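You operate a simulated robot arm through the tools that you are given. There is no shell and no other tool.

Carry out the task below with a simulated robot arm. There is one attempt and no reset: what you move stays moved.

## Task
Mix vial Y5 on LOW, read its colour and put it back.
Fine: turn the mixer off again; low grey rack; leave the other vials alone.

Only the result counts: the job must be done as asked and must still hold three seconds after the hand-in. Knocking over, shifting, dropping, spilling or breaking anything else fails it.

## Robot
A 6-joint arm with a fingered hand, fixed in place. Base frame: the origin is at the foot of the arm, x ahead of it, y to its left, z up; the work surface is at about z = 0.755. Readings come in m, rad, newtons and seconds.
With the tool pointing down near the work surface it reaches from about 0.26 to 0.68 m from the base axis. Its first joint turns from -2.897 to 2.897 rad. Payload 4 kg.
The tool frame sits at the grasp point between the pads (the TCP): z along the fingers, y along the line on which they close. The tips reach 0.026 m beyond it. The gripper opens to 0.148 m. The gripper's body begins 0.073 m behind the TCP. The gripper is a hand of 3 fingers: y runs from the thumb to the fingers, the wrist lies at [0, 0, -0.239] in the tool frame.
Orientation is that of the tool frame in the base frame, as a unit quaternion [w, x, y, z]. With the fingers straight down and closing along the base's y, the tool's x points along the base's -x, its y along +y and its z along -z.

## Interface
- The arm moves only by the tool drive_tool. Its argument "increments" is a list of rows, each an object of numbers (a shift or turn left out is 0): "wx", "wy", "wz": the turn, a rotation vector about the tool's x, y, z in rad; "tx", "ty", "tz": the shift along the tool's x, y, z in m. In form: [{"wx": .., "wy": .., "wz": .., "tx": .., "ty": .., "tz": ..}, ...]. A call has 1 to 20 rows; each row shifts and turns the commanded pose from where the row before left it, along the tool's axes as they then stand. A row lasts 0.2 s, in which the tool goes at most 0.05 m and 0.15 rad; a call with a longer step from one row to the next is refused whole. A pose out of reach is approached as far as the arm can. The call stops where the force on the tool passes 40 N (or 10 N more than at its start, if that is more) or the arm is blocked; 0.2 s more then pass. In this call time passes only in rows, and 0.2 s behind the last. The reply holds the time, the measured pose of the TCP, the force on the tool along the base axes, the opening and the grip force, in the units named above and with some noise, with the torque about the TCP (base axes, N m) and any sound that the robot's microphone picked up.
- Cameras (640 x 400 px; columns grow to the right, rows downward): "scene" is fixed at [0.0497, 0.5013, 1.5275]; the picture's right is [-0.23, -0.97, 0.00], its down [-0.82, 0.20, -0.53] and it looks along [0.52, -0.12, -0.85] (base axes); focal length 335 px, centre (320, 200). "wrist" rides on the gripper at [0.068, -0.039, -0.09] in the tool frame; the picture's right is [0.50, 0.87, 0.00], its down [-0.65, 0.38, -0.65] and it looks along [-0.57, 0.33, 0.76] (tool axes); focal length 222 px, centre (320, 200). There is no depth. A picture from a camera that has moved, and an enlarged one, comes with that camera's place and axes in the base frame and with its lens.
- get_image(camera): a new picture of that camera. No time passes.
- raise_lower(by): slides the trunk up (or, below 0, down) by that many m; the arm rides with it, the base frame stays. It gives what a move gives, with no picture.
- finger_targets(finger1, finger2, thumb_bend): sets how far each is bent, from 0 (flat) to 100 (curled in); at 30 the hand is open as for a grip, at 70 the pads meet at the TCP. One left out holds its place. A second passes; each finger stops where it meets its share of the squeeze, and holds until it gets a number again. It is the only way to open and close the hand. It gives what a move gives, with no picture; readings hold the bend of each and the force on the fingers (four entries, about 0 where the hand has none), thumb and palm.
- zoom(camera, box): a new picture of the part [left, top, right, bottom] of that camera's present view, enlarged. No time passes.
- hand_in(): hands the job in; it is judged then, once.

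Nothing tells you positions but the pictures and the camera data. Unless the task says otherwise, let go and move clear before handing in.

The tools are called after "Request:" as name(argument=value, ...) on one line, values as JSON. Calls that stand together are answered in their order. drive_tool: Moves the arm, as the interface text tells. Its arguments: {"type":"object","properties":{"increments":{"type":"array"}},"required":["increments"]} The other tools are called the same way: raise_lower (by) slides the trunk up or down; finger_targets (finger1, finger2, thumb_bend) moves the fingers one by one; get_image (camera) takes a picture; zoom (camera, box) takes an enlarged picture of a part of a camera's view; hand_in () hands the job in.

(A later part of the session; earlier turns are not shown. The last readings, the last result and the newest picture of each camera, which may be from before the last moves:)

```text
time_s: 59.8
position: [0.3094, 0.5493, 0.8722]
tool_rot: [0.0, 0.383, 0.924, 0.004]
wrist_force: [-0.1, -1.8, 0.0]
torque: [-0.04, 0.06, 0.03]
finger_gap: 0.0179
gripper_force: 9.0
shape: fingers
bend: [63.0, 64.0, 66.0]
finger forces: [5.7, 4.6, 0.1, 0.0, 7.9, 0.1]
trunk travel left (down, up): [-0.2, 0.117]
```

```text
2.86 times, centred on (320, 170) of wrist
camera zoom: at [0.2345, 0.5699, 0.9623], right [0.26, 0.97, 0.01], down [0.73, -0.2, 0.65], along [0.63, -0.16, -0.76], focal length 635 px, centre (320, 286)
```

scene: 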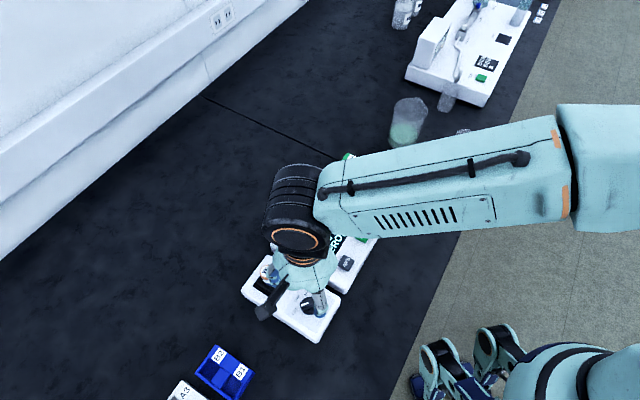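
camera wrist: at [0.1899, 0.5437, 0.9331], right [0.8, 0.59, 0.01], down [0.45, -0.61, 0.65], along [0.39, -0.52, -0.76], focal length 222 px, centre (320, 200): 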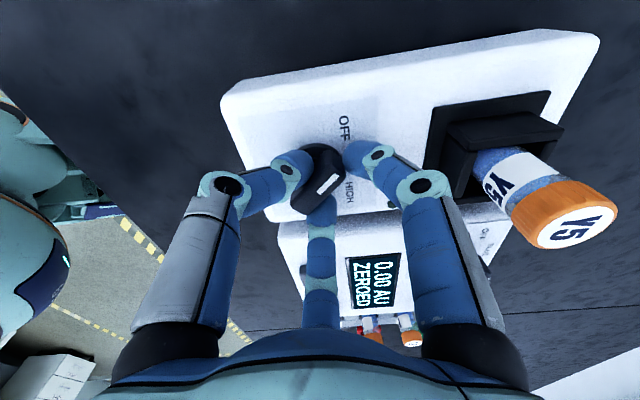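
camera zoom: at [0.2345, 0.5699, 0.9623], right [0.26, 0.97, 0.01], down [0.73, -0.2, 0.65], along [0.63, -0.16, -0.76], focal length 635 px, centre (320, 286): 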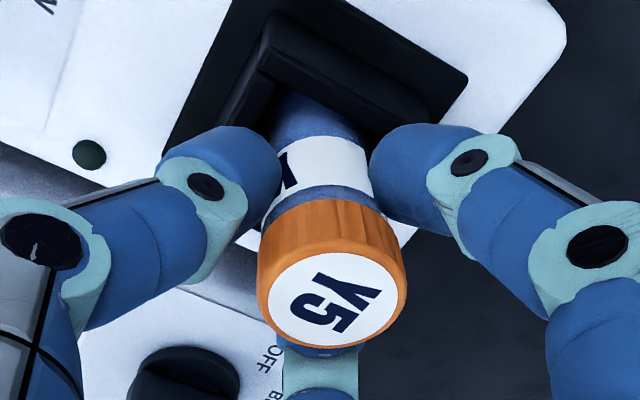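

Gripped again, just under the cap. I'll lift it out and carry it over the photometer well.

Request:
drive_tool(increments=[{"tz": -0.01}, {"tz": -0.02}, {"tz": -0.025}, {"tz": -0.025}, {"tz": -0.025}, {}])

Request:
drive_tool(increments=[{"tx": -0.015}, {"tx": -0.03}, {"tx": -0.03}, {"tx": -0.03}, {"tx": -0.03}, {"tx": -0.03}, {"tx": -0.02}, {}])

Request:
get_image(camera="wrist")

Request:
get_image(camera="scene")

```text
time_s: 61.2
position: [0.3098, 0.5485, 0.9774]
tool_rot: [0.0, 0.383, 0.924, 0.004]
wrist_force: [-0.4, -0.3, -0.6]
torque: [-0.03, -0.01, 0.02]
finger_gap: 0.018
gripper_force: 9.3
shape: fingers
bend: [63.0, 64.0, 66.0]
finger forces: [6.3, 5.3, 0.0, 0.0, 7.0, 0.0]
trunk travel left (down, up): [-0.2, 0.117]
```

```text
time_s: 63.0
position: [0.4421, 0.4177, 0.976]
tool_rot: [0.0, 0.382, 0.924, 0.004]
wrist_force: [0.0, 0.5, 0.0]
torque: [0.02, -0.02, -0.01]
finger_gap: 0.018
gripper_force: 9.2
shape: fingers
bend: [63.0, 64.0, 66.0]
finger forces: [6.2, 5.4, 0.1, 0.1, 6.9, 0.1]
trunk travel left (down, up): [-0.2, 0.117]
```

```text
taken
camera wrist: at [0.3668, 0.4379, 1.0663], right [0.26, 0.97, 0.01], down [0.73, -0.2, 0.65], along [0.63, -0.16, -0.76], focal length 222 px, centre (320, 200)
```

wrist: 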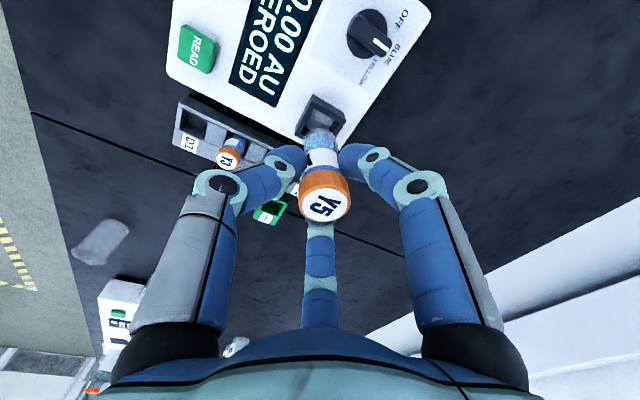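

```text
taken
```

scene: 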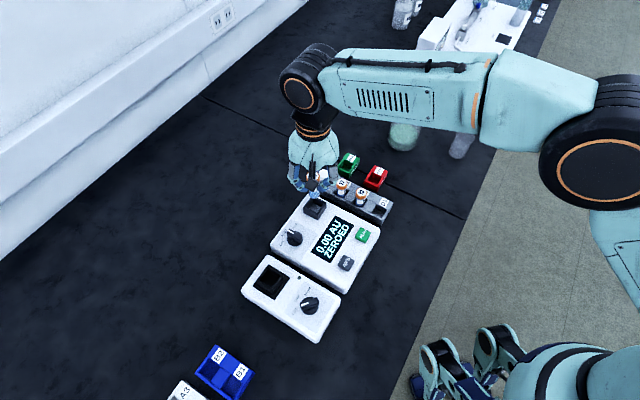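

Request:
zoom(camera="wrist", box=[250, 60, 410, 170])

Request:
zoom(camera="wrist", box=[330, 0, 440, 100])

Request:
zoom(camera="scene", box=[270, 165, 350, 225])

```text
3.64 times, centred on (330, 115) of wrist
camera zoom: at [0.3668, 0.4379, 1.0663], right [0.26, 0.97, 0.01], down [0.73, -0.2, 0.65], along [0.63, -0.16, -0.76], focal length 808 px, centre (284, 509)
```

zoom: 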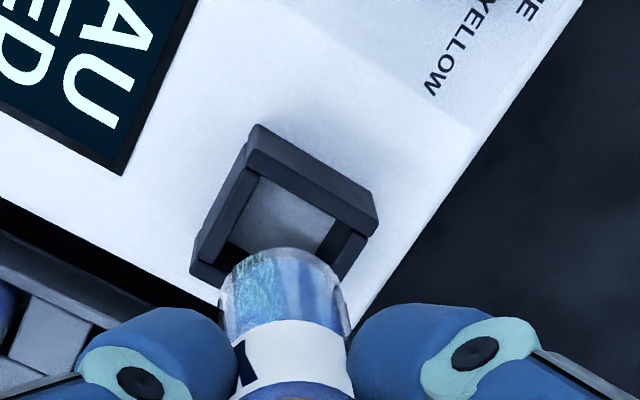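

```text
4.00 times, centred on (385, 50) of wrist
camera zoom: at [0.3668, 0.4379, 1.0663], right [0.26, 0.97, 0.01], down [0.73, -0.2, 0.65], along [0.63, -0.16, -0.76], focal length 888 px, centre (60, 800)
```

zoom: 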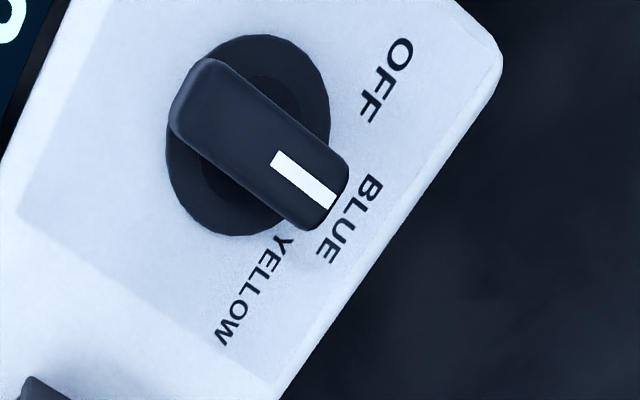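

```text
6.67 times, centred on (310, 195) of scene
camera zoom: at [0.0497, 0.5013, 1.5275], right [-0.23, -0.97, 0.0], down [-0.82, 0.2, -0.53], along [0.52, -0.12, -0.85], focal length 2233 px, centre (387, 233)
```

zoom: 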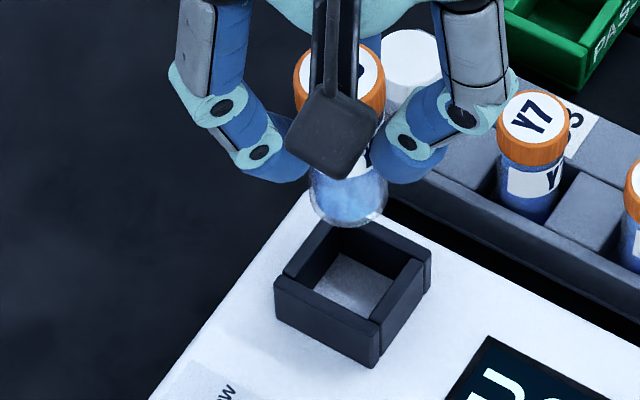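

The photometer is set on BLUE and its well is near (0.4635, 0.414). I'll move above it, descend partway and re-check alignment.

Request:
drive_tool(increments=[{"tx": -0.0177, "ty": 0.0125}, {"tz": 0.02}, {"tz": 0.02}, {}])

Request:
zoom(camera="wrist", box=[250, 70, 390, 180])

Request:
zoom(camera="scene", box=[280, 170, 350, 230])

```text
time_s: 64.0
position: [0.4641, 0.4166, 0.9365]
tool_rot: [0.0, 0.383, 0.924, 0.004]
wrist_force: [0.7, -0.4, 0.1]
torque: [-0.01, 0.04, 0.01]
finger_gap: 0.0178
gripper_force: 9.2
shape: fingers
bend: [63.0, 64.0, 66.0]
finger forces: [6.2, 5.3, 0.0, 0.0, 6.9, 0.0]
trunk travel left (down, up): [-0.2, 0.117]
```

```text
3.64 times, centred on (320, 125) of wrist
camera zoom: at [0.3879, 0.4354, 1.028], right [0.26, 0.97, 0.01], down [0.73, -0.2, 0.65], along [0.63, -0.16, -0.76], focal length 808 px, centre (320, 473)
```

zoom: 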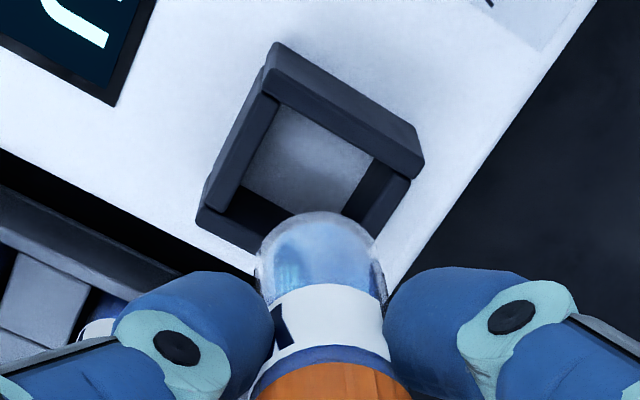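

```text
6.67 times, centred on (315, 200) of scene
camera zoom: at [0.0497, 0.5013, 1.5275], right [-0.23, -0.97, 0.0], down [-0.82, 0.2, -0.53], along [0.52, -0.12, -0.85], focal length 2233 px, centre (353, 200)
```

zoom: 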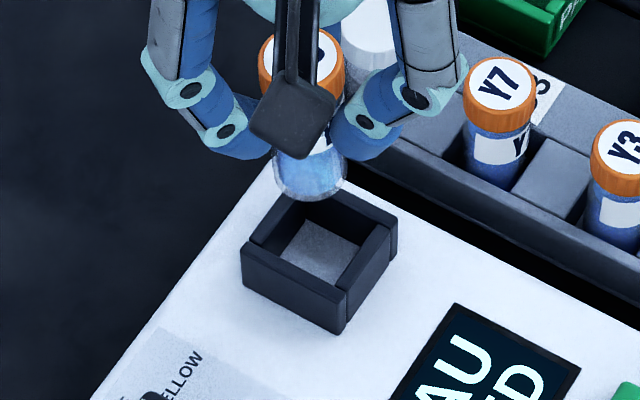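

Request:
drive_tool(increments=[{"tx": -0.001, "ty": -0.0019, "tz": 0.01}, {"tz": 0.01}, {"tz": 0.006}, {}])

Request:
zoom(camera="wrist", box=[250, 70, 390, 180])

Request:
zoom(camera="scene", box=[280, 170, 350, 230])

```text
time_s: 65.0
position: [0.4625, 0.4126, 0.9105]
tool_rot: [0.0, 0.382, 0.924, 0.004]
wrist_force: [0.0, -0.3, -1.3]
torque: [-0.01, 0.0, -0.01]
finger_gap: 0.0179
gripper_force: 9.6
shape: fingers
bend: [63.0, 64.0, 66.0]
finger forces: [6.3, 5.4, 0.0, 0.0, 6.9, 0.1]
trunk travel left (down, up): [-0.2, 0.117]
```

```text
3.64 times, centred on (320, 125) of wrist
camera zoom: at [0.3867, 0.4334, 1.0015], right [0.26, 0.97, 0.01], down [0.73, -0.2, 0.65], along [0.63, -0.16, -0.76], focal length 808 px, centre (320, 473)
```

zoom: 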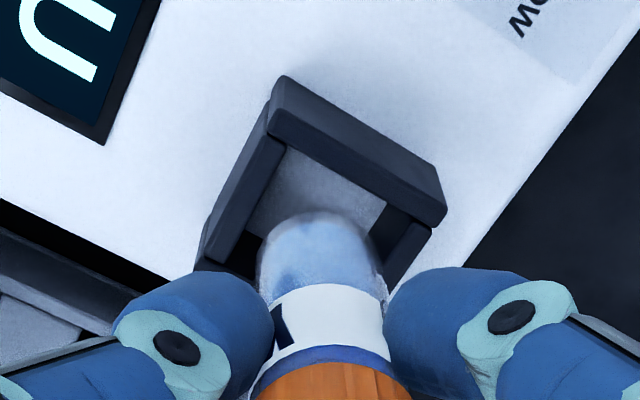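

```text
6.67 times, centred on (315, 200) of scene
camera zoom: at [0.0497, 0.5013, 1.5275], right [-0.23, -0.97, 0.0], down [-0.82, 0.2, -0.53], along [0.52, -0.12, -0.85], focal length 2233 px, centre (353, 200)
```

zoom: 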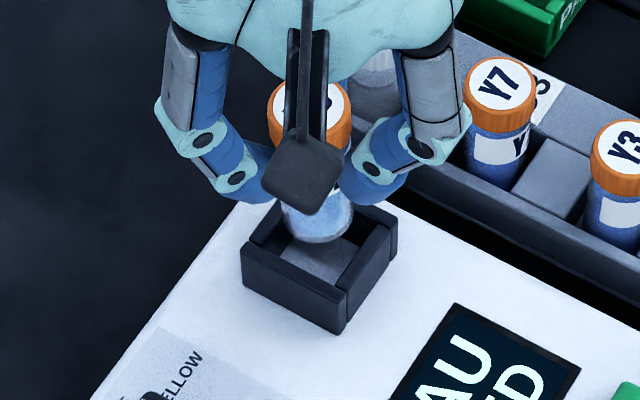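

Both views show the vial centred over the well, so I'll lower it gently.

Request:
drive_tool(increments=[{"tz": 0.006}, {"tz": 0.006}, {"tz": 0.005}, {}])

Request:
zoom(camera="wrist", box=[250, 70, 390, 180])

Request:
zoom(camera="scene", box=[280, 170, 350, 230])

```text
time_s: 66.0
position: [0.4628, 0.4134, 0.8927]
tool_rot: [0.0, 0.382, 0.924, 0.003]
wrist_force: [-0.2, -0.7, -0.1]
torque: [0.01, 0.0, 0.0]
finger_gap: 0.0182
gripper_force: 9.6
shape: fingers
bend: [63.0, 64.0, 66.0]
finger forces: [6.3, 5.4, 0.0, 0.0, 6.9, 0.0]
trunk travel left (down, up): [-0.2, 0.117]
```

```text
3.64 times, centred on (320, 125) of wrist
camera zoom: at [0.3879, 0.4335, 0.9835], right [0.26, 0.97, 0.01], down [0.73, -0.2, 0.65], along [0.63, -0.16, -0.76], focal length 808 px, centre (320, 473)
```

zoom: 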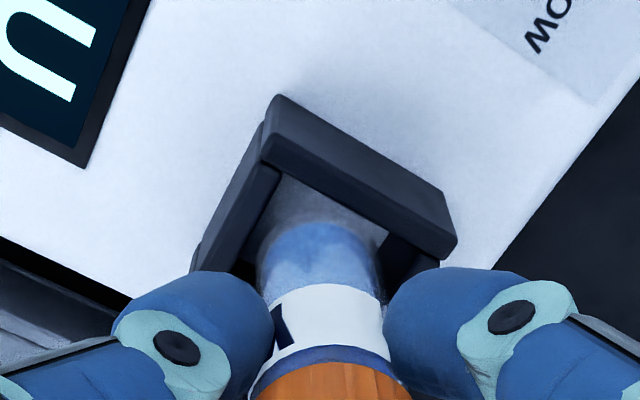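

```text
6.67 times, centred on (315, 200) of scene
camera zoom: at [0.0497, 0.5013, 1.5275], right [-0.23, -0.97, 0.0], down [-0.82, 0.2, -0.53], along [0.52, -0.12, -0.85], focal length 2233 px, centre (353, 200)
```

zoom: 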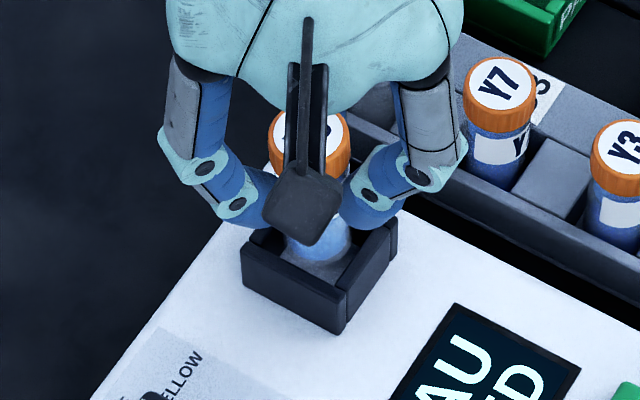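

Request:
drive_tool(increments=[{"tz": 0.004}, {"tz": 0.004}, {"tz": 0.004}, {}])

Request:
zoom(camera="wrist", box=[250, 70, 390, 180])

```text
time_s: 67.0
position: [0.4636, 0.4143, 0.8804]
tool_rot: [0.0, 0.383, 0.924, 0.005]
wrist_force: [0.2, -0.4, -0.4]
torque: [-0.01, 0.01, -0.01]
finger_gap: 0.0181
gripper_force: 9.0
shape: fingers
bend: [63.0, 64.0, 66.0]
finger forces: [6.1, 5.5, 0.1, 0.0, 7.1, 0.0]
trunk travel left (down, up): [-0.2, 0.117]
```

```text
3.64 times, centred on (320, 125) of wrist
camera zoom: at [0.3877, 0.4343, 0.971], right [0.26, 0.97, 0.01], down [0.73, -0.2, 0.65], along [0.63, -0.16, -0.76], focal length 808 px, centre (320, 473)
```

zoom: 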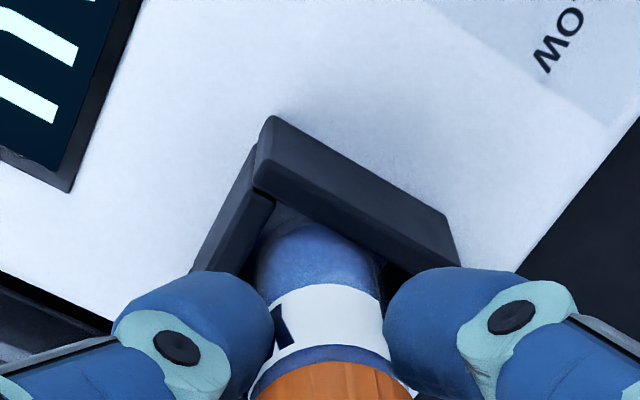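

Still no contact force and it is well inside the walls. I'll keep lowering until it touches the floor.

Request:
drive_tool(increments=[{"tz": 0.003}, {"tz": 0.002}, {}])

Request:
drive_tool(increments=[{"tz": 0.002}, {}])

Request:
drive_tool(increments=[{"tz": 0.002}, {}])

```text
time_s: 67.8
position: [0.4626, 0.414, 0.8751]
tool_rot: [0.0, 0.383, 0.924, 0.004]
wrist_force: [-0.8, -1.0, -0.4]
torque: [0.01, -0.01, 0.01]
finger_gap: 0.0178
gripper_force: 8.9
shape: fingers
bend: [63.0, 64.0, 66.0]
finger forces: [6.0, 5.5, 0.0, 0.0, 6.9, 0.0]
trunk travel left (down, up): [-0.2, 0.117]
```

```text
time_s: 68.4
position: [0.4624, 0.4127, 0.8736]
tool_rot: [0.0, 0.382, 0.924, 0.004]
wrist_force: [0.0, -0.5, 1.2]
torque: [-0.01, -0.01, -0.02]
finger_gap: 0.0179
gripper_force: 9.5
shape: fingers
bend: [63.0, 64.0, 66.0]
finger forces: [5.9, 6.0, 0.0, 0.0, 6.9, 0.0]
trunk travel left (down, up): [-0.2, 0.117]
```

```text
time_s: 69.0
position: [0.462, 0.4144, 0.8709]
tool_rot: [-0.001, 0.383, 0.924, 0.004]
wrist_force: [0.4, -0.7, -0.6]
torque: [-0.02, 0.01, 0.0]
finger_gap: 0.018
gripper_force: 8.9
shape: fingers
bend: [63.0, 64.0, 66.0]
finger forces: [5.9, 5.7, 0.1, 0.0, 6.9, 0.0]
trunk travel left (down, up): [-0.2, 0.117]
```

Request:
drive_tool(increments=[{"tz": 0.002}, {}])

Request:
drive_tool(increments=[{"tz": 0.002}, {}])

Request:
zoom(camera="wrist", box=[220, 70, 420, 220])

Request:
zoom(camera="scene", box=[280, 170, 350, 230])

```text
time_s: 69.6
position: [0.4621, 0.4147, 0.8699]
tool_rot: [0.0, 0.382, 0.924, 0.004]
wrist_force: [1.3, -2.1, 0.5]
torque: [-0.06, -0.06, 0.0]
finger_gap: 0.0181
gripper_force: 9.2
shape: fingers
bend: [63.0, 64.0, 66.0]
finger forces: [5.6, 6.3, 0.0, 0.1, 7.2, 0.0]
trunk travel left (down, up): [-0.2, 0.117]
```

```text
time_s: 70.2
position: [0.4617, 0.4132, 0.8685]
tool_rot: [0.0, 0.382, 0.924, 0.005]
wrist_force: [1.1, 0.3, 0.5]
torque: [-0.03, 0.01, -0.01]
finger_gap: 0.0179
gripper_force: 9.8
shape: fingers
bend: [63.0, 64.0, 66.0]
finger forces: [6.0, 6.0, 0.0, 0.0, 6.8, 0.1]
trunk travel left (down, up): [-0.2, 0.117]
```

```text
2.67 times, centred on (320, 145) of wrist
camera zoom: at [0.3864, 0.4334, 0.9589], right [0.26, 0.97, 0.01], down [0.73, -0.2, 0.65], along [0.63, -0.16, -0.76], focal length 592 px, centre (320, 347)
```

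zoom: 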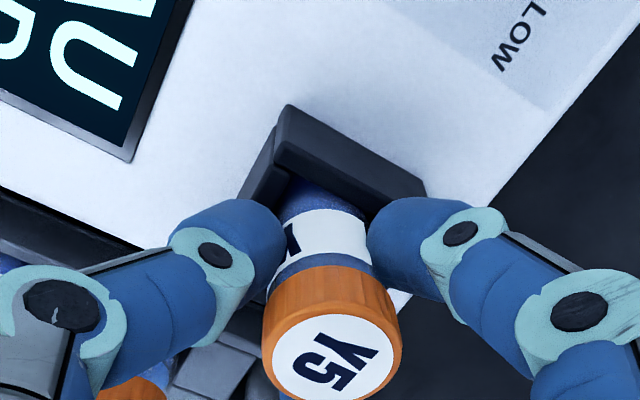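

```text
6.67 times, centred on (315, 200) of scene
camera zoom: at [0.0497, 0.5013, 1.5275], right [-0.23, -0.97, 0.0], down [-0.82, 0.2, -0.53], along [0.52, -0.12, -0.85], focal length 2233 px, centre (353, 200)
```

zoom: 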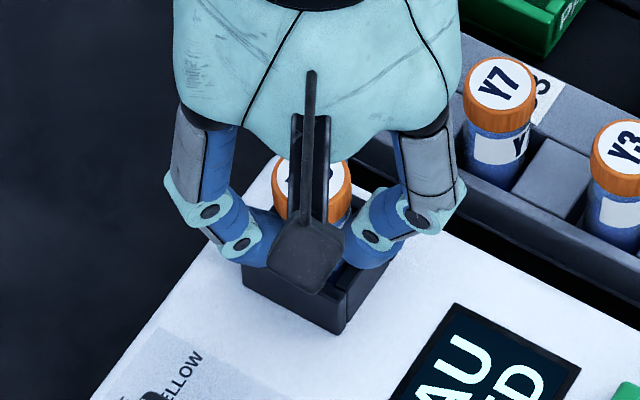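

Request:
drive_tool(increments=[{"tz": 0.002}, {}])

Request:
drive_tool(increments=[{"tz": 0.002}, {}])

```text
time_s: 70.8
position: [0.4626, 0.414, 0.8669]
tool_rot: [0.0, 0.382, 0.924, 0.004]
wrist_force: [-0.4, -1.9, 6.7]
torque: [-0.1, -0.01, -0.03]
finger_gap: 0.018
gripper_force: 10.8
shape: fingers
bend: [63.0, 64.0, 66.0]
finger forces: [6.0, 6.0, 0.1, 0.0, 8.7, 0.0]
trunk travel left (down, up): [-0.2, 0.117]
```

```text
time_s: 71.4
position: [0.4617, 0.4137, 0.8649]
tool_rot: [-0.001, 0.382, 0.924, 0.005]
wrist_force: [0.4, -2.6, 14.8]
torque: [-0.03, -0.04, 0.03]
finger_gap: 0.0175
gripper_force: 12.0
shape: fingers
bend: [64.0, 65.0, 66.0]
finger forces: [7.3, 7.6, 0.0, 0.0, 9.8, 0.0]
trunk travel left (down, up): [-0.2, 0.117]
```

It reached the floor at TCP z about 0.867. I'll ease off the pressure and release.

Request:
drive_tool(increments=[{"tz": -0.002}, {}])

Request:
finger_targets(finger1=58, finger2=58, thumb_bend=58)

Request:
zoom(camera="wrist", box=[220, 70, 420, 220])

```text
time_s: 72.0
position: [0.462, 0.4137, 0.8655]
tool_rot: [0.0, 0.382, 0.924, 0.005]
wrist_force: [0.6, -1.3, 6.9]
torque: [0.0, -0.09, 0.0]
finger_gap: 0.0176
gripper_force: 10.6
shape: fingers
bend: [64.0, 64.0, 66.0]
finger forces: [7.1, 7.1, 0.0, 0.0, 8.6, 0.0]
trunk travel left (down, up): [-0.2, 0.117]
```

```text
time_s: 73.0
position: [0.4621, 0.4142, 0.8659]
tool_rot: [0.0, 0.384, 0.923, 0.004]
wrist_force: [0.4, 0.4, -0.1]
torque: [-0.04, 0.01, 0.02]
finger_gap: 0.039
gripper_force: 0.1
shape: fingers
bend: [57.0, 57.0, 57.0]
finger forces: [0.0, 0.0, 0.0, 0.0, 0.0, 0.0]
trunk travel left (down, up): [-0.2, 0.117]
```

```text
2.67 times, centred on (320, 145) of wrist
camera zoom: at [0.3867, 0.434, 0.9562], right [0.26, 0.97, 0.01], down [0.73, -0.2, 0.65], along [0.63, -0.16, -0.76], focal length 592 px, centre (320, 347)
```

zoom: 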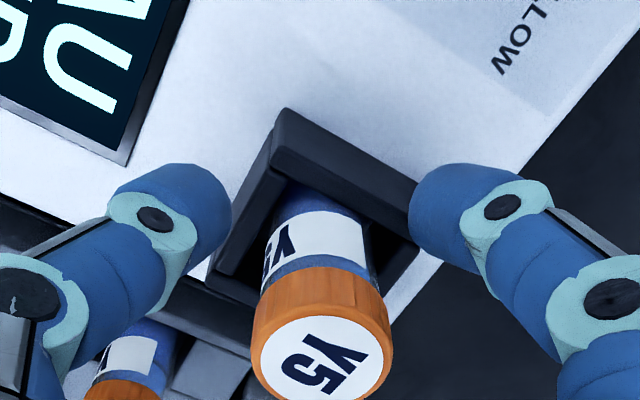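

Y5 stands in the photometer well. I'll open up, rise clear and move toward the READ button.

Request:
finger_targets(finger1=48, finger2=48, thumb_bend=48)

Request:
drive_tool(increments=[{"tz": -0.01}, {"tz": -0.02}, {"tz": -0.025}, {"tz": -0.03}, {"tz": -0.025}, {"ty": -0.025}, {"ty": -0.03}, {"ty": -0.03}, {"ty": -0.03}, {"ty": -0.018}, {}])

Request:
get_image(camera="wrist")

Request:
get_image(camera="scene")

```text
time_s: 74.0
position: [0.4639, 0.4143, 0.8654]
tool_rot: [0.0, 0.382, 0.924, 0.004]
wrist_force: [-0.3, 0.8, 0.4]
torque: [0.0, -0.01, 0.0]
finger_gap: 0.0681
gripper_force: 0.1
shape: fingers
bend: [48.0, 48.0, 48.0]
finger forces: [0.0, 0.1, 0.0, 0.1, 0.0, 0.1]
trunk travel left (down, up): [-0.2, 0.117]
```

```text
time_s: 76.4
position: [0.3663, 0.3178, 0.9754]
tool_rot: [-0.001, 0.383, 0.924, 0.005]
wrist_force: [0.1, -0.6, -0.8]
torque: [0.0, -0.02, 0.05]
finger_gap: 0.0685
gripper_force: 0.1
shape: fingers
bend: [48.0, 48.0, 48.0]
finger forces: [0.1, 0.0, 0.0, 0.0, 0.0, 0.1]
trunk travel left (down, up): [-0.2, 0.117]
```

```text
taken
camera wrist: at [0.291, 0.3367, 1.0661], right [0.26, 0.97, 0.01], down [0.73, -0.2, 0.65], along [0.63, -0.16, -0.76], focal length 222 px, centre (320, 200)
```

wrist: 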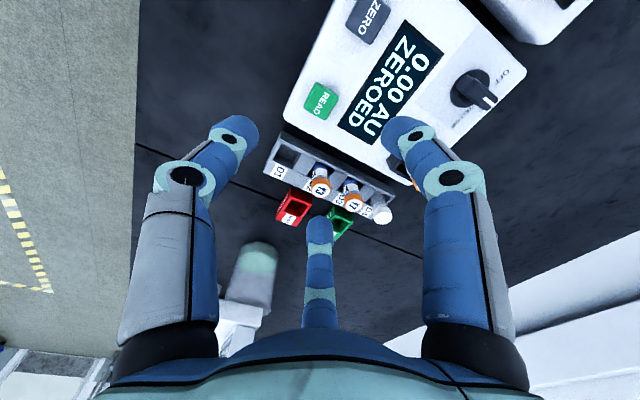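

```text
taken
```

scene: 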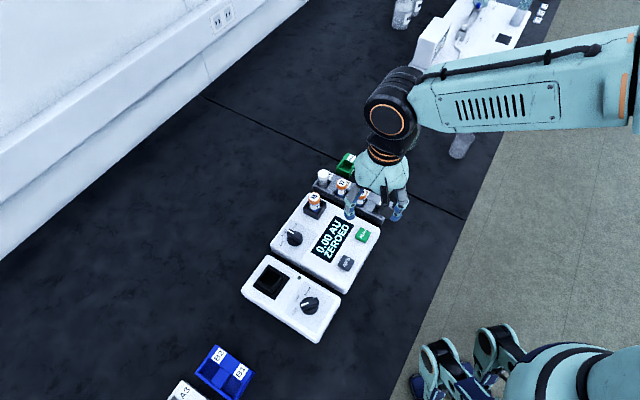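

The READ button is directly below the TCP. I'll close the fingers to a point and come down above it.

Request:
finger_targets(finger1=70, finger2=70, thumb_bend=70)

Request:
drive_tool(increments=[{"tz": 0.03}, {"tz": 0.03}, {"tz": 0.03}, {"tz": 0.015}, {}])

Request:
get_image(camera="wrist")

Request:
zoom(camera="scene", box=[310, 190, 400, 260])

```text
time_s: 77.4
position: [0.3665, 0.3154, 0.9752]
tool_rot: [0.0, 0.383, 0.924, 0.004]
wrist_force: [-0.5, -0.4, 0.5]
torque: [0.01, 0.03, 0.02]
finger_gap: 0.0002
gripper_force: 0.1
shape: fingers
bend: [69.0, 69.0, 70.0]
finger forces: [0.0, 0.0, 0.1, 0.0, 0.0, 0.0]
trunk travel left (down, up): [-0.2, 0.117]
```

```text
time_s: 78.6
position: [0.3694, 0.3177, 0.8691]
tool_rot: [0.0, 0.383, 0.924, 0.003]
wrist_force: [-0.2, -0.4, 0.0]
torque: [0.01, -0.01, 0.0]
finger_gap: 0.0002
gripper_force: 0.0
shape: fingers
bend: [69.0, 69.0, 70.0]
finger forces: [0.0, 0.0, 0.0, 0.0, 0.1, 0.0]
trunk travel left (down, up): [-0.2, 0.117]
```

```text
taken
camera wrist: at [0.2938, 0.338, 0.9594], right [0.26, 0.97, 0.01], down [0.73, -0.2, 0.65], along [0.63, -0.16, -0.76], focal length 222 px, centre (320, 200)
```

wrist: 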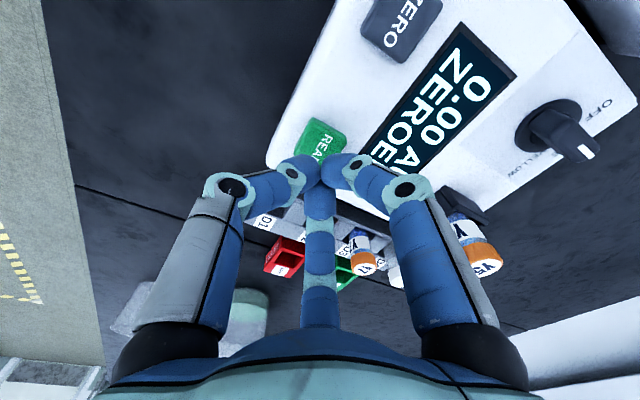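

```text
5.71 times, centred on (355, 225) of scene
camera zoom: at [0.0497, 0.5013, 1.5275], right [-0.23, -0.97, 0.0], down [-0.82, 0.2, -0.53], along [0.52, -0.12, -0.85], focal length 1914 px, centre (120, 57)
```

zoom: 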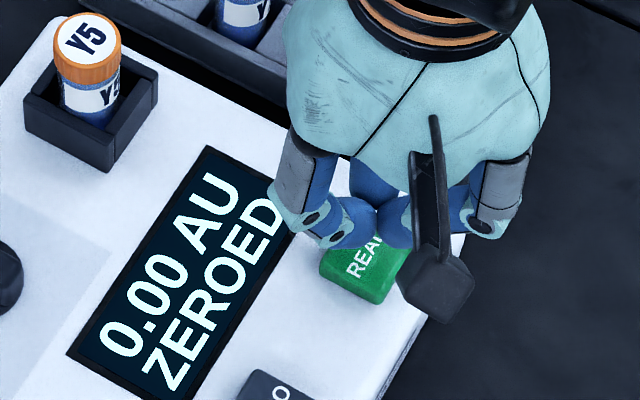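

Request:
drive_tool(increments=[{"tz": 0.01}, {"tz": 0.008}, {"tz": 0.004}, {}])

Request:
drive_tool(increments=[{"tz": 0.003}, {}])

Request:
zoom(camera="scene", box=[310, 190, 400, 260])

Request:
zoom(camera="wrist", box=[250, 70, 420, 190])

```text
time_s: 79.6
position: [0.3687, 0.3187, 0.8484]
tool_rot: [0.0, 0.382, 0.924, 0.004]
wrist_force: [0.3, -0.4, -0.5]
torque: [0.02, 0.01, 0.0]
finger_gap: 0.0002
gripper_force: 0.1
shape: fingers
bend: [69.0, 69.0, 70.0]
finger forces: [0.0, 0.1, 0.1, 0.1, 0.0, 0.0]
trunk travel left (down, up): [-0.2, 0.117]
```

```text
time_s: 80.2
position: [0.3689, 0.3195, 0.8452]
tool_rot: [-0.001, 0.383, 0.924, 0.003]
wrist_force: [-0.5, -0.3, -0.2]
torque: [-0.02, 0.01, -0.02]
finger_gap: 0.0004
gripper_force: 0.5
shape: fingers
bend: [69.0, 69.0, 70.0]
finger forces: [0.0, 0.8, 0.1, 0.1, 0.0, 0.1]
trunk travel left (down, up): [-0.2, 0.117]
```

```text
5.71 times, centred on (355, 225) of scene
camera zoom: at [0.0497, 0.5013, 1.5275], right [-0.23, -0.97, 0.0], down [-0.82, 0.2, -0.53], along [0.52, -0.12, -0.85], focal length 1914 px, centre (120, 57)
```

zoom: 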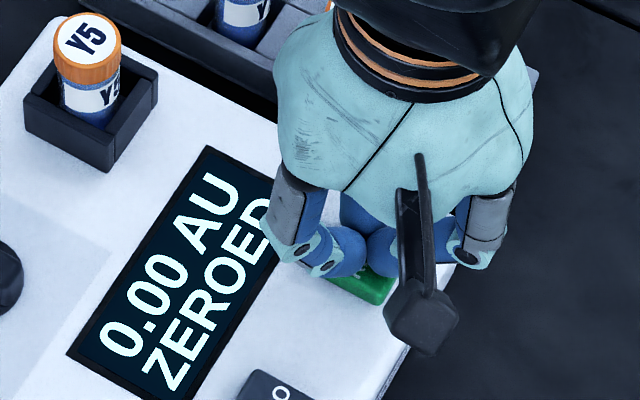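

```text
3.33 times, centred on (335, 130) of wrist
camera zoom: at [0.2933, 0.3397, 0.9354], right [0.26, 0.97, 0.01], down [0.73, -0.2, 0.65], along [0.63, -0.16, -0.76], focal length 740 px, centre (270, 433)
```

zoom: 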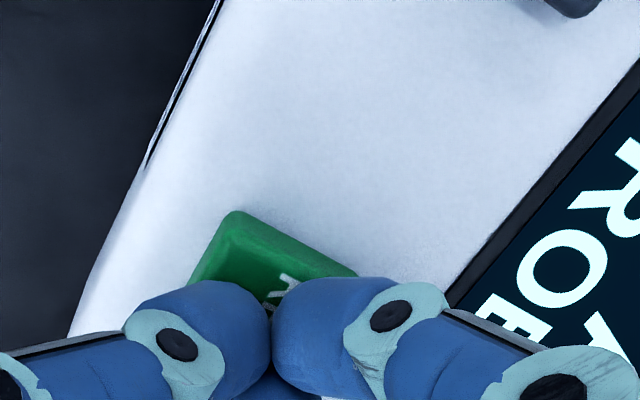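

A fingertip has just touched the button. I'll press in small steps.

Request:
drive_tool(increments=[{"tz": 0.002}, {}])

Request:
drive_tool(increments=[{"tz": 0.002}, {}])

Request:
zoom(camera="scene", box=[310, 190, 400, 260])

```text
time_s: 80.8
position: [0.3678, 0.3188, 0.8416]
tool_rot: [-0.001, 0.383, 0.924, 0.004]
wrist_force: [-0.6, -0.1, 1.3]
torque: [0.0, -0.05, 0.02]
finger_gap: 0.0001
gripper_force: 0.8
shape: fingers
bend: [69.0, 69.0, 70.0]
finger forces: [0.7, 1.3, 0.0, 0.0, 0.0, 0.1]
trunk travel left (down, up): [-0.2, 0.117]
```

```text
time_s: 81.4
position: [0.3705, 0.3193, 0.8408]
tool_rot: [0.0, 0.382, 0.924, 0.004]
wrist_force: [-0.9, -0.8, 2.7]
torque: [0.03, 0.03, 0.01]
finger_gap: 0.0
gripper_force: 1.9
shape: fingers
bend: [70.0, 70.0, 70.0]
finger forces: [1.3, 1.0, 0.0, 0.0, 1.4, 0.0]
trunk travel left (down, up): [-0.2, 0.117]
heard: click
```

```text
5.71 times, centred on (355, 225) of scene
camera zoom: at [0.0497, 0.5013, 1.5275], right [-0.23, -0.97, 0.0], down [-0.82, 0.2, -0.53], along [0.52, -0.12, -0.85], focal length 1914 px, centre (120, 57)
```

zoom: 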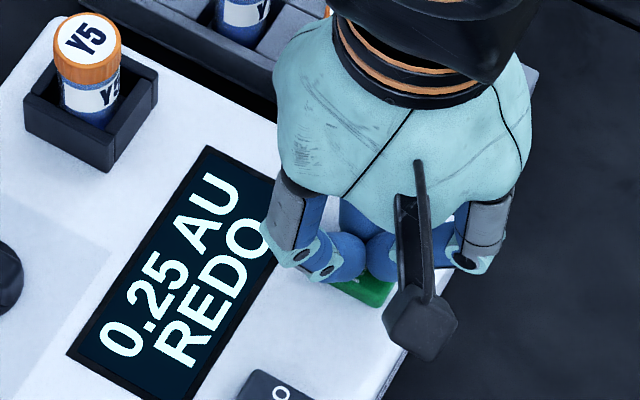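

The click came and the display shows 0.25 AU, REDO. I'll lift off the button and confirm the readout, and also look at how the vial looks now.

Request:
drive_tool(increments=[{"tz": -0.005}, {"tz": -0.02}, {"tz": -0.03}, {"tz": -0.04}, {"tz": -0.04}, {}])

Request:
zoom(camera="scene", box=[280, 160, 400, 280])

Request:
zoom(camera="scene", box=[295, 175, 345, 225])

Request:
get_image(camera="wrist")

```text
time_s: 82.8
position: [0.3661, 0.3214, 0.9738]
tool_rot: [0.0, 0.382, 0.924, 0.005]
wrist_force: [-0.2, 0.9, 0.5]
torque: [0.03, -0.01, 0.0]
finger_gap: 0.0
gripper_force: 0.1
shape: fingers
bend: [70.0, 70.0, 70.0]
finger forces: [0.0, 0.0, 0.1, 0.1, 0.1, 0.1]
trunk travel left (down, up): [-0.2, 0.117]
```

```text
3.33 times, centred on (340, 220) of scene
camera zoom: at [0.0497, 0.5013, 1.5275], right [-0.23, -0.97, 0.0], down [-0.82, 0.2, -0.53], along [0.52, -0.12, -0.85], focal length 1117 px, centre (253, 133)
```

zoom: 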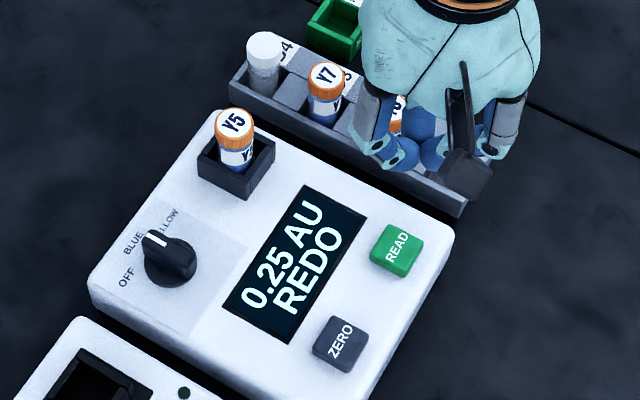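

```text
8.00 times, centred on (320, 200) of scene
camera zoom: at [0.0497, 0.5013, 1.5275], right [-0.23, -0.97, 0.0], down [-0.82, 0.2, -0.53], along [0.52, -0.12, -0.85], focal length 2680 px, centre (320, 200)
```

zoom: 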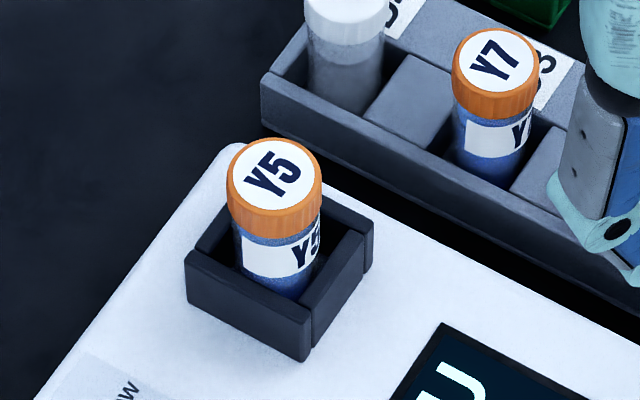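

```text
taken
camera wrist: at [0.2907, 0.3411, 1.0655], right [0.26, 0.97, 0.01], down [0.73, -0.2, 0.65], along [0.63, -0.16, -0.76], focal length 222 px, centre (320, 200)
```

wrist: 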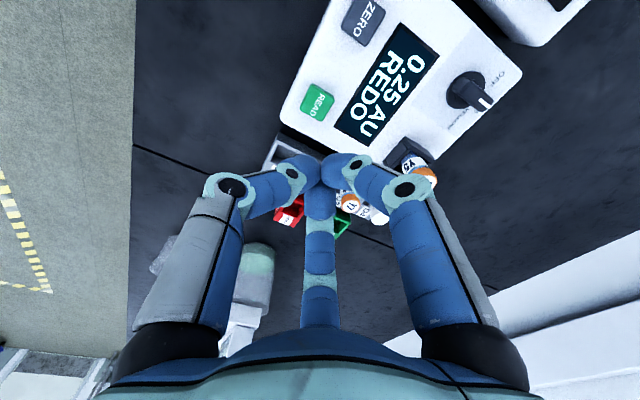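

The reading is final: 0.25 AU, REDO, on the zeroed BLUE channel. The request is to return the vial to the low grey rack, so I'll fetch Y5 from the photometer.

Request:
finger_targets(finger1=48, finger2=48, thumb_bend=48)

Request:
drive_tool(increments=[{"ty": 0.018}, {"ty": 0.03}, {"ty": 0.03}, {"ty": 0.03}, {"ty": 0.025}, {"tz": 0.02}, {}])

Request:
zoom(camera="wrist", box=[220, 60, 420, 200])

Request:
zoom(camera="scene", box=[280, 170, 350, 230])

```text
time_s: 83.8
position: [0.3664, 0.3201, 0.9743]
tool_rot: [-0.001, 0.382, 0.924, 0.004]
wrist_force: [0.0, -0.2, 0.1]
torque: [0.03, -0.04, 0.01]
finger_gap: 0.0686
gripper_force: 0.0
shape: fingers
bend: [48.0, 48.0, 48.0]
finger forces: [0.0, 0.0, 0.0, 0.0, 0.1, 0.0]
trunk travel left (down, up): [-0.2, 0.117]
```

```text
time_s: 85.4
position: [0.463, 0.4133, 0.9576]
tool_rot: [0.0, 0.383, 0.924, 0.005]
wrist_force: [-0.2, 0.3, 1.2]
torque: [0.01, 0.01, 0.01]
finger_gap: 0.0684
gripper_force: 0.0
shape: fingers
bend: [48.0, 48.0, 48.0]
finger forces: [0.0, 0.1, 0.0, 0.0, 0.0, 0.0]
trunk travel left (down, up): [-0.2, 0.117]
```

```text
2.86 times, centred on (320, 130) of wrist
camera zoom: at [0.3867, 0.4339, 1.0489], right [0.26, 0.97, 0.01], down [0.73, -0.2, 0.65], along [0.63, -0.16, -0.76], focal length 635 px, centre (320, 400)
```

zoom: 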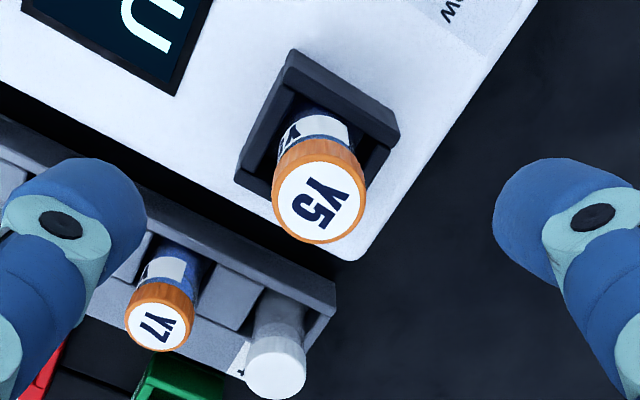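

```text
6.67 times, centred on (315, 200) of scene
camera zoom: at [0.0497, 0.5013, 1.5275], right [-0.23, -0.97, 0.0], down [-0.82, 0.2, -0.53], along [0.52, -0.12, -0.85], focal length 2233 px, centre (353, 200)
```

zoom: 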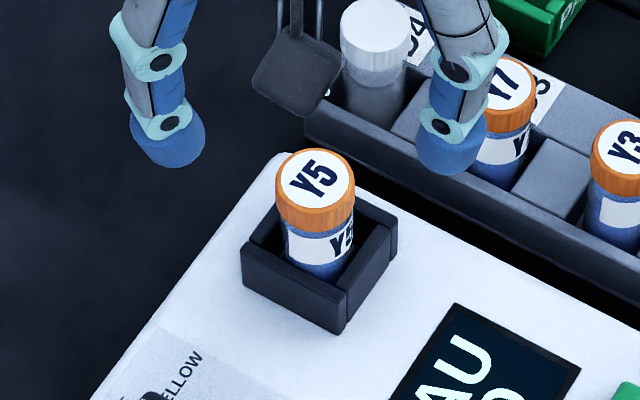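

Request:
drive_tool(increments=[{"tx": -0.002, "ty": 0.001, "tz": 0.02}, {"tz": 0.02}, {"tz": 0.015}, {}])

Request:
zoom(camera="wrist", box=[220, 100, 420, 240])

Request:
zoom(camera="scene", box=[280, 150, 380, 230])

```text
time_s: 86.4
position: [0.4647, 0.4116, 0.9027]
tool_rot: [0.0, 0.383, 0.924, 0.005]
wrist_force: [-0.1, 0.3, -0.6]
torque: [0.0, -0.02, 0.02]
finger_gap: 0.0684
gripper_force: 0.1
shape: fingers
bend: [48.0, 48.0, 48.0]
finger forces: [0.0, 0.1, 0.1, 0.0, 0.0, 0.0]
trunk travel left (down, up): [-0.2, 0.117]
```

```text
2.86 times, centred on (320, 170) of wrist
camera zoom: at [0.3885, 0.4328, 0.9929], right [0.26, 0.97, 0.01], down [0.73, -0.2, 0.65], along [0.63, -0.16, -0.76], focal length 635 px, centre (320, 286)
```

zoom: 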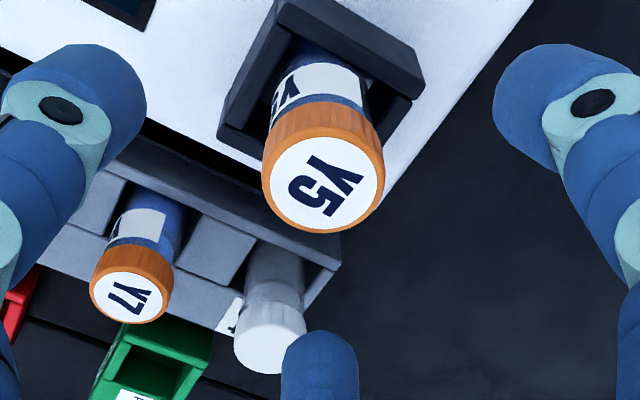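

```text
5.00 times, centred on (330, 190) of scene
camera zoom: at [0.0497, 0.5013, 1.5275], right [-0.23, -0.97, 0.0], down [-0.82, 0.2, -0.53], along [0.52, -0.12, -0.85], focal length 1675 px, centre (270, 250)
```

zoom: 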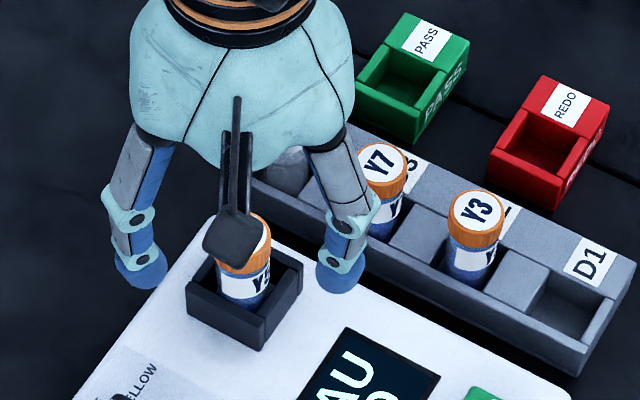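

Request:
drive_tool(increments=[{"tx": -0.0012, "ty": 0.001, "tz": 0.01}, {"tz": 0.01}, {"tz": 0.01}, {"tz": 0.005}, {}])

Request:
finger_targets(finger1=70, finger2=70, thumb_bend=70)

Request:
zoom(camera="wrist", box=[220, 100, 420, 240])

```text
time_s: 87.6
position: [0.4667, 0.4123, 0.866]
tool_rot: [0.0, 0.383, 0.924, 0.004]
wrist_force: [-0.4, -0.7, -0.1]
torque: [0.0, -0.01, 0.02]
finger_gap: 0.0685
gripper_force: 0.0
shape: fingers
bend: [48.0, 48.0, 48.0]
finger forces: [0.0, 0.0, 0.1, 0.0, 0.0, 0.0]
trunk travel left (down, up): [-0.2, 0.117]
```

```text
time_s: 88.6
position: [0.4667, 0.4114, 0.8665]
tool_rot: [-0.001, 0.383, 0.924, 0.004]
wrist_force: [-0.5, -0.2, 0.6]
torque: [-0.01, -0.02, 0.04]
finger_gap: 0.0196
gripper_force: 9.1
shape: fingers
bend: [63.0, 65.0, 65.0]
finger forces: [6.8, 4.1, 0.0, 0.1, 7.4, 0.0]
trunk travel left (down, up): [-0.2, 0.117]
```

```text
2.86 times, centred on (320, 170) of wrist
camera zoom: at [0.3912, 0.4326, 0.9574], right [0.26, 0.97, 0.01], down [0.73, -0.2, 0.65], along [0.63, -0.16, -0.76], focal length 635 px, centre (320, 286)
```

zoom: 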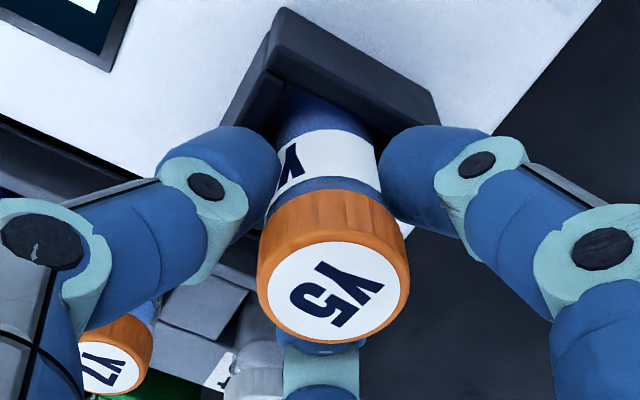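

Request:
drive_tool(increments=[{"tz": -0.01}, {"tz": -0.02}, {"tz": -0.025}, {"tz": -0.03}, {"tz": -0.025}, {}, {"tx": -0.0095, "ty": -0.0141}, {"tx": -0.014, "ty": -0.02}, {"tx": -0.014, "ty": -0.02}, {"tx": -0.014, "ty": -0.02}, {"tx": -0.014, "ty": -0.02}, {"tx": -0.014, "ty": -0.02}, {"tx": -0.014, "ty": -0.02}, {}])

Request:
get_image(camera="wrist")

Request:
zoom(camera="wrist", box=[240, 50, 400, 180])

Request:
zoom(camera="scene", box=[310, 140, 440, 230])

```text
time_s: 91.6
position: [0.4372, 0.2516, 0.9772]
tool_rot: [-0.001, 0.383, 0.924, 0.004]
wrist_force: [-0.2, 0.5, -0.7]
torque: [0.0, -0.02, 0.02]
finger_gap: 0.02
gripper_force: 9.3
shape: fingers
bend: [63.0, 65.0, 66.0]
finger forces: [6.6, 4.2, 0.1, 0.1, 7.2, 0.1]
trunk travel left (down, up): [-0.2, 0.117]
```

```text
taken
camera wrist: at [0.3621, 0.2715, 1.068], right [0.26, 0.97, 0.01], down [0.73, -0.2, 0.65], along [0.63, -0.16, -0.76], focal length 222 px, centre (320, 200)
```

wrist: 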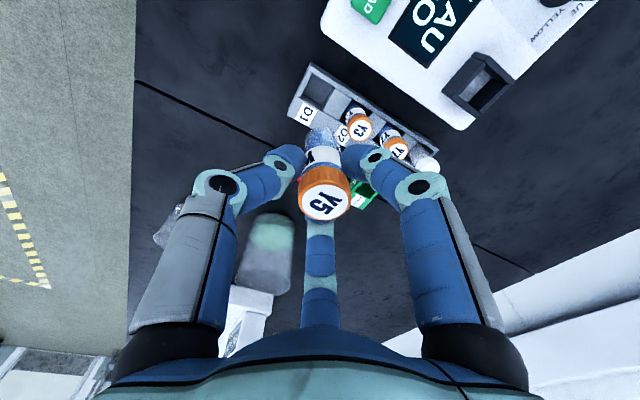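

```text
3.08 times, centred on (320, 115) of wrist
camera zoom: at [0.3621, 0.2715, 1.068], right [0.26, 0.97, 0.01], down [0.73, -0.2, 0.65], along [0.63, -0.16, -0.76], focal length 684 px, centre (320, 462)
```

zoom: 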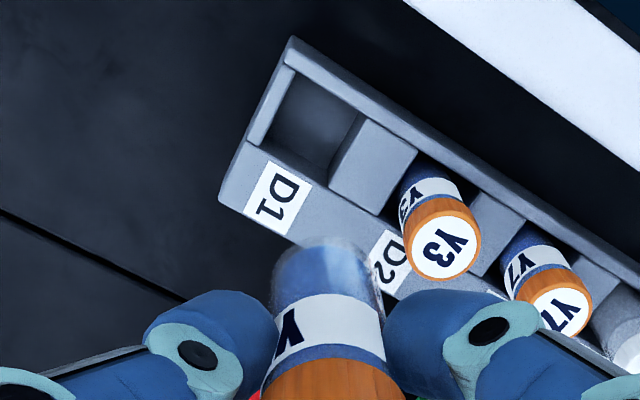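

```text
4.44 times, centred on (375, 185) of scene
camera zoom: at [0.0497, 0.5013, 1.5275], right [-0.23, -0.97, 0.0], down [-0.82, 0.2, -0.53], along [0.52, -0.12, -0.85], focal length 1489 px, centre (76, 267)
```

zoom: 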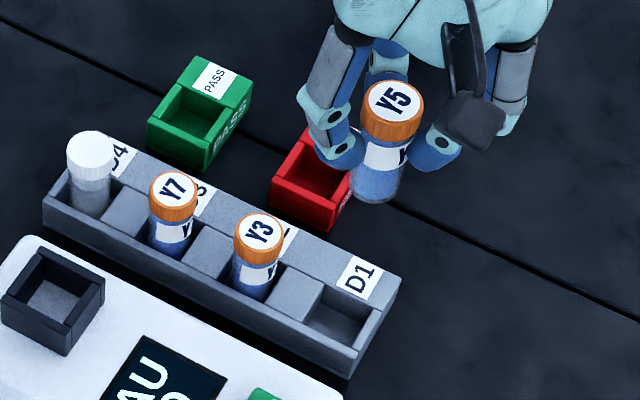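

Y5 is in hand and slot D1 is just below, slightly left in the view. I'll shift a little, descend to just above the rack and check again.

Request:
drive_tool(increments=[{"tx": -0.001, "ty": -0.003, "tz": 0.02}, {"tz": 0.03}, {"tz": 0.03}, {"tz": 0.02}, {}])

Request:
zoom(camera="wrist", box=[240, 50, 400, 180])

Request:
zoom(camera="scene", box=[330, 160, 420, 230])

```text
time_s: 92.8
position: [0.434, 0.2486, 0.8759]
tool_rot: [0.0, 0.383, 0.924, 0.005]
wrist_force: [-0.1, -0.2, -0.5]
torque: [-0.01, 0.0, 0.02]
finger_gap: 0.0198
gripper_force: 9.4
shape: fingers
bend: [63.0, 65.0, 66.0]
finger forces: [6.7, 4.3, 0.1, 0.0, 7.2, 0.0]
trunk travel left (down, up): [-0.2, 0.117]
```

```text
3.08 times, centred on (320, 115) of wrist
camera zoom: at [0.3587, 0.2693, 0.9658], right [0.26, 0.97, 0.01], down [0.73, -0.2, 0.65], along [0.63, -0.16, -0.76], focal length 684 px, centre (320, 462)
```

zoom: 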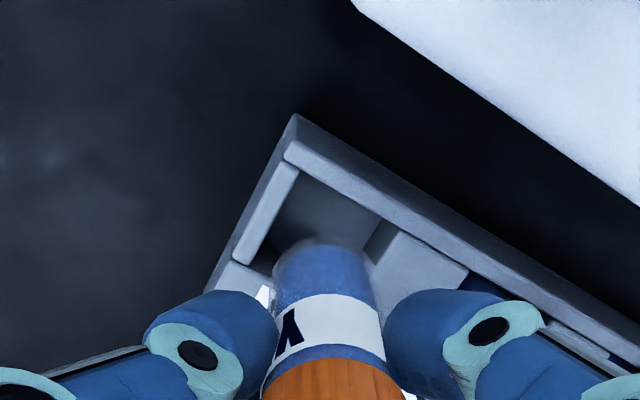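

```text
5.71 times, centred on (375, 195) of scene
camera zoom: at [0.0497, 0.5013, 1.5275], right [-0.23, -0.97, 0.0], down [-0.82, 0.2, -0.53], along [0.52, -0.12, -0.85], focal length 1914 px, centre (6, 229)
```

zoom: 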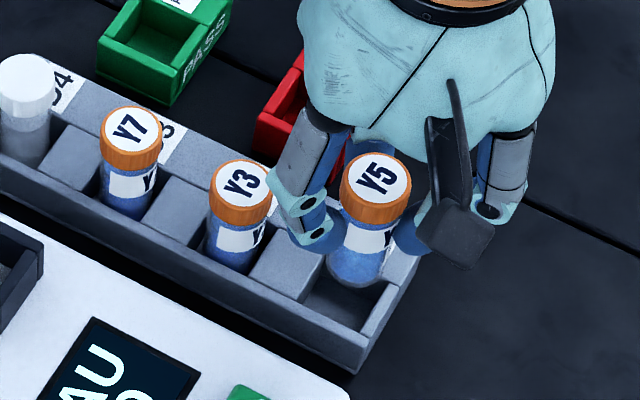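

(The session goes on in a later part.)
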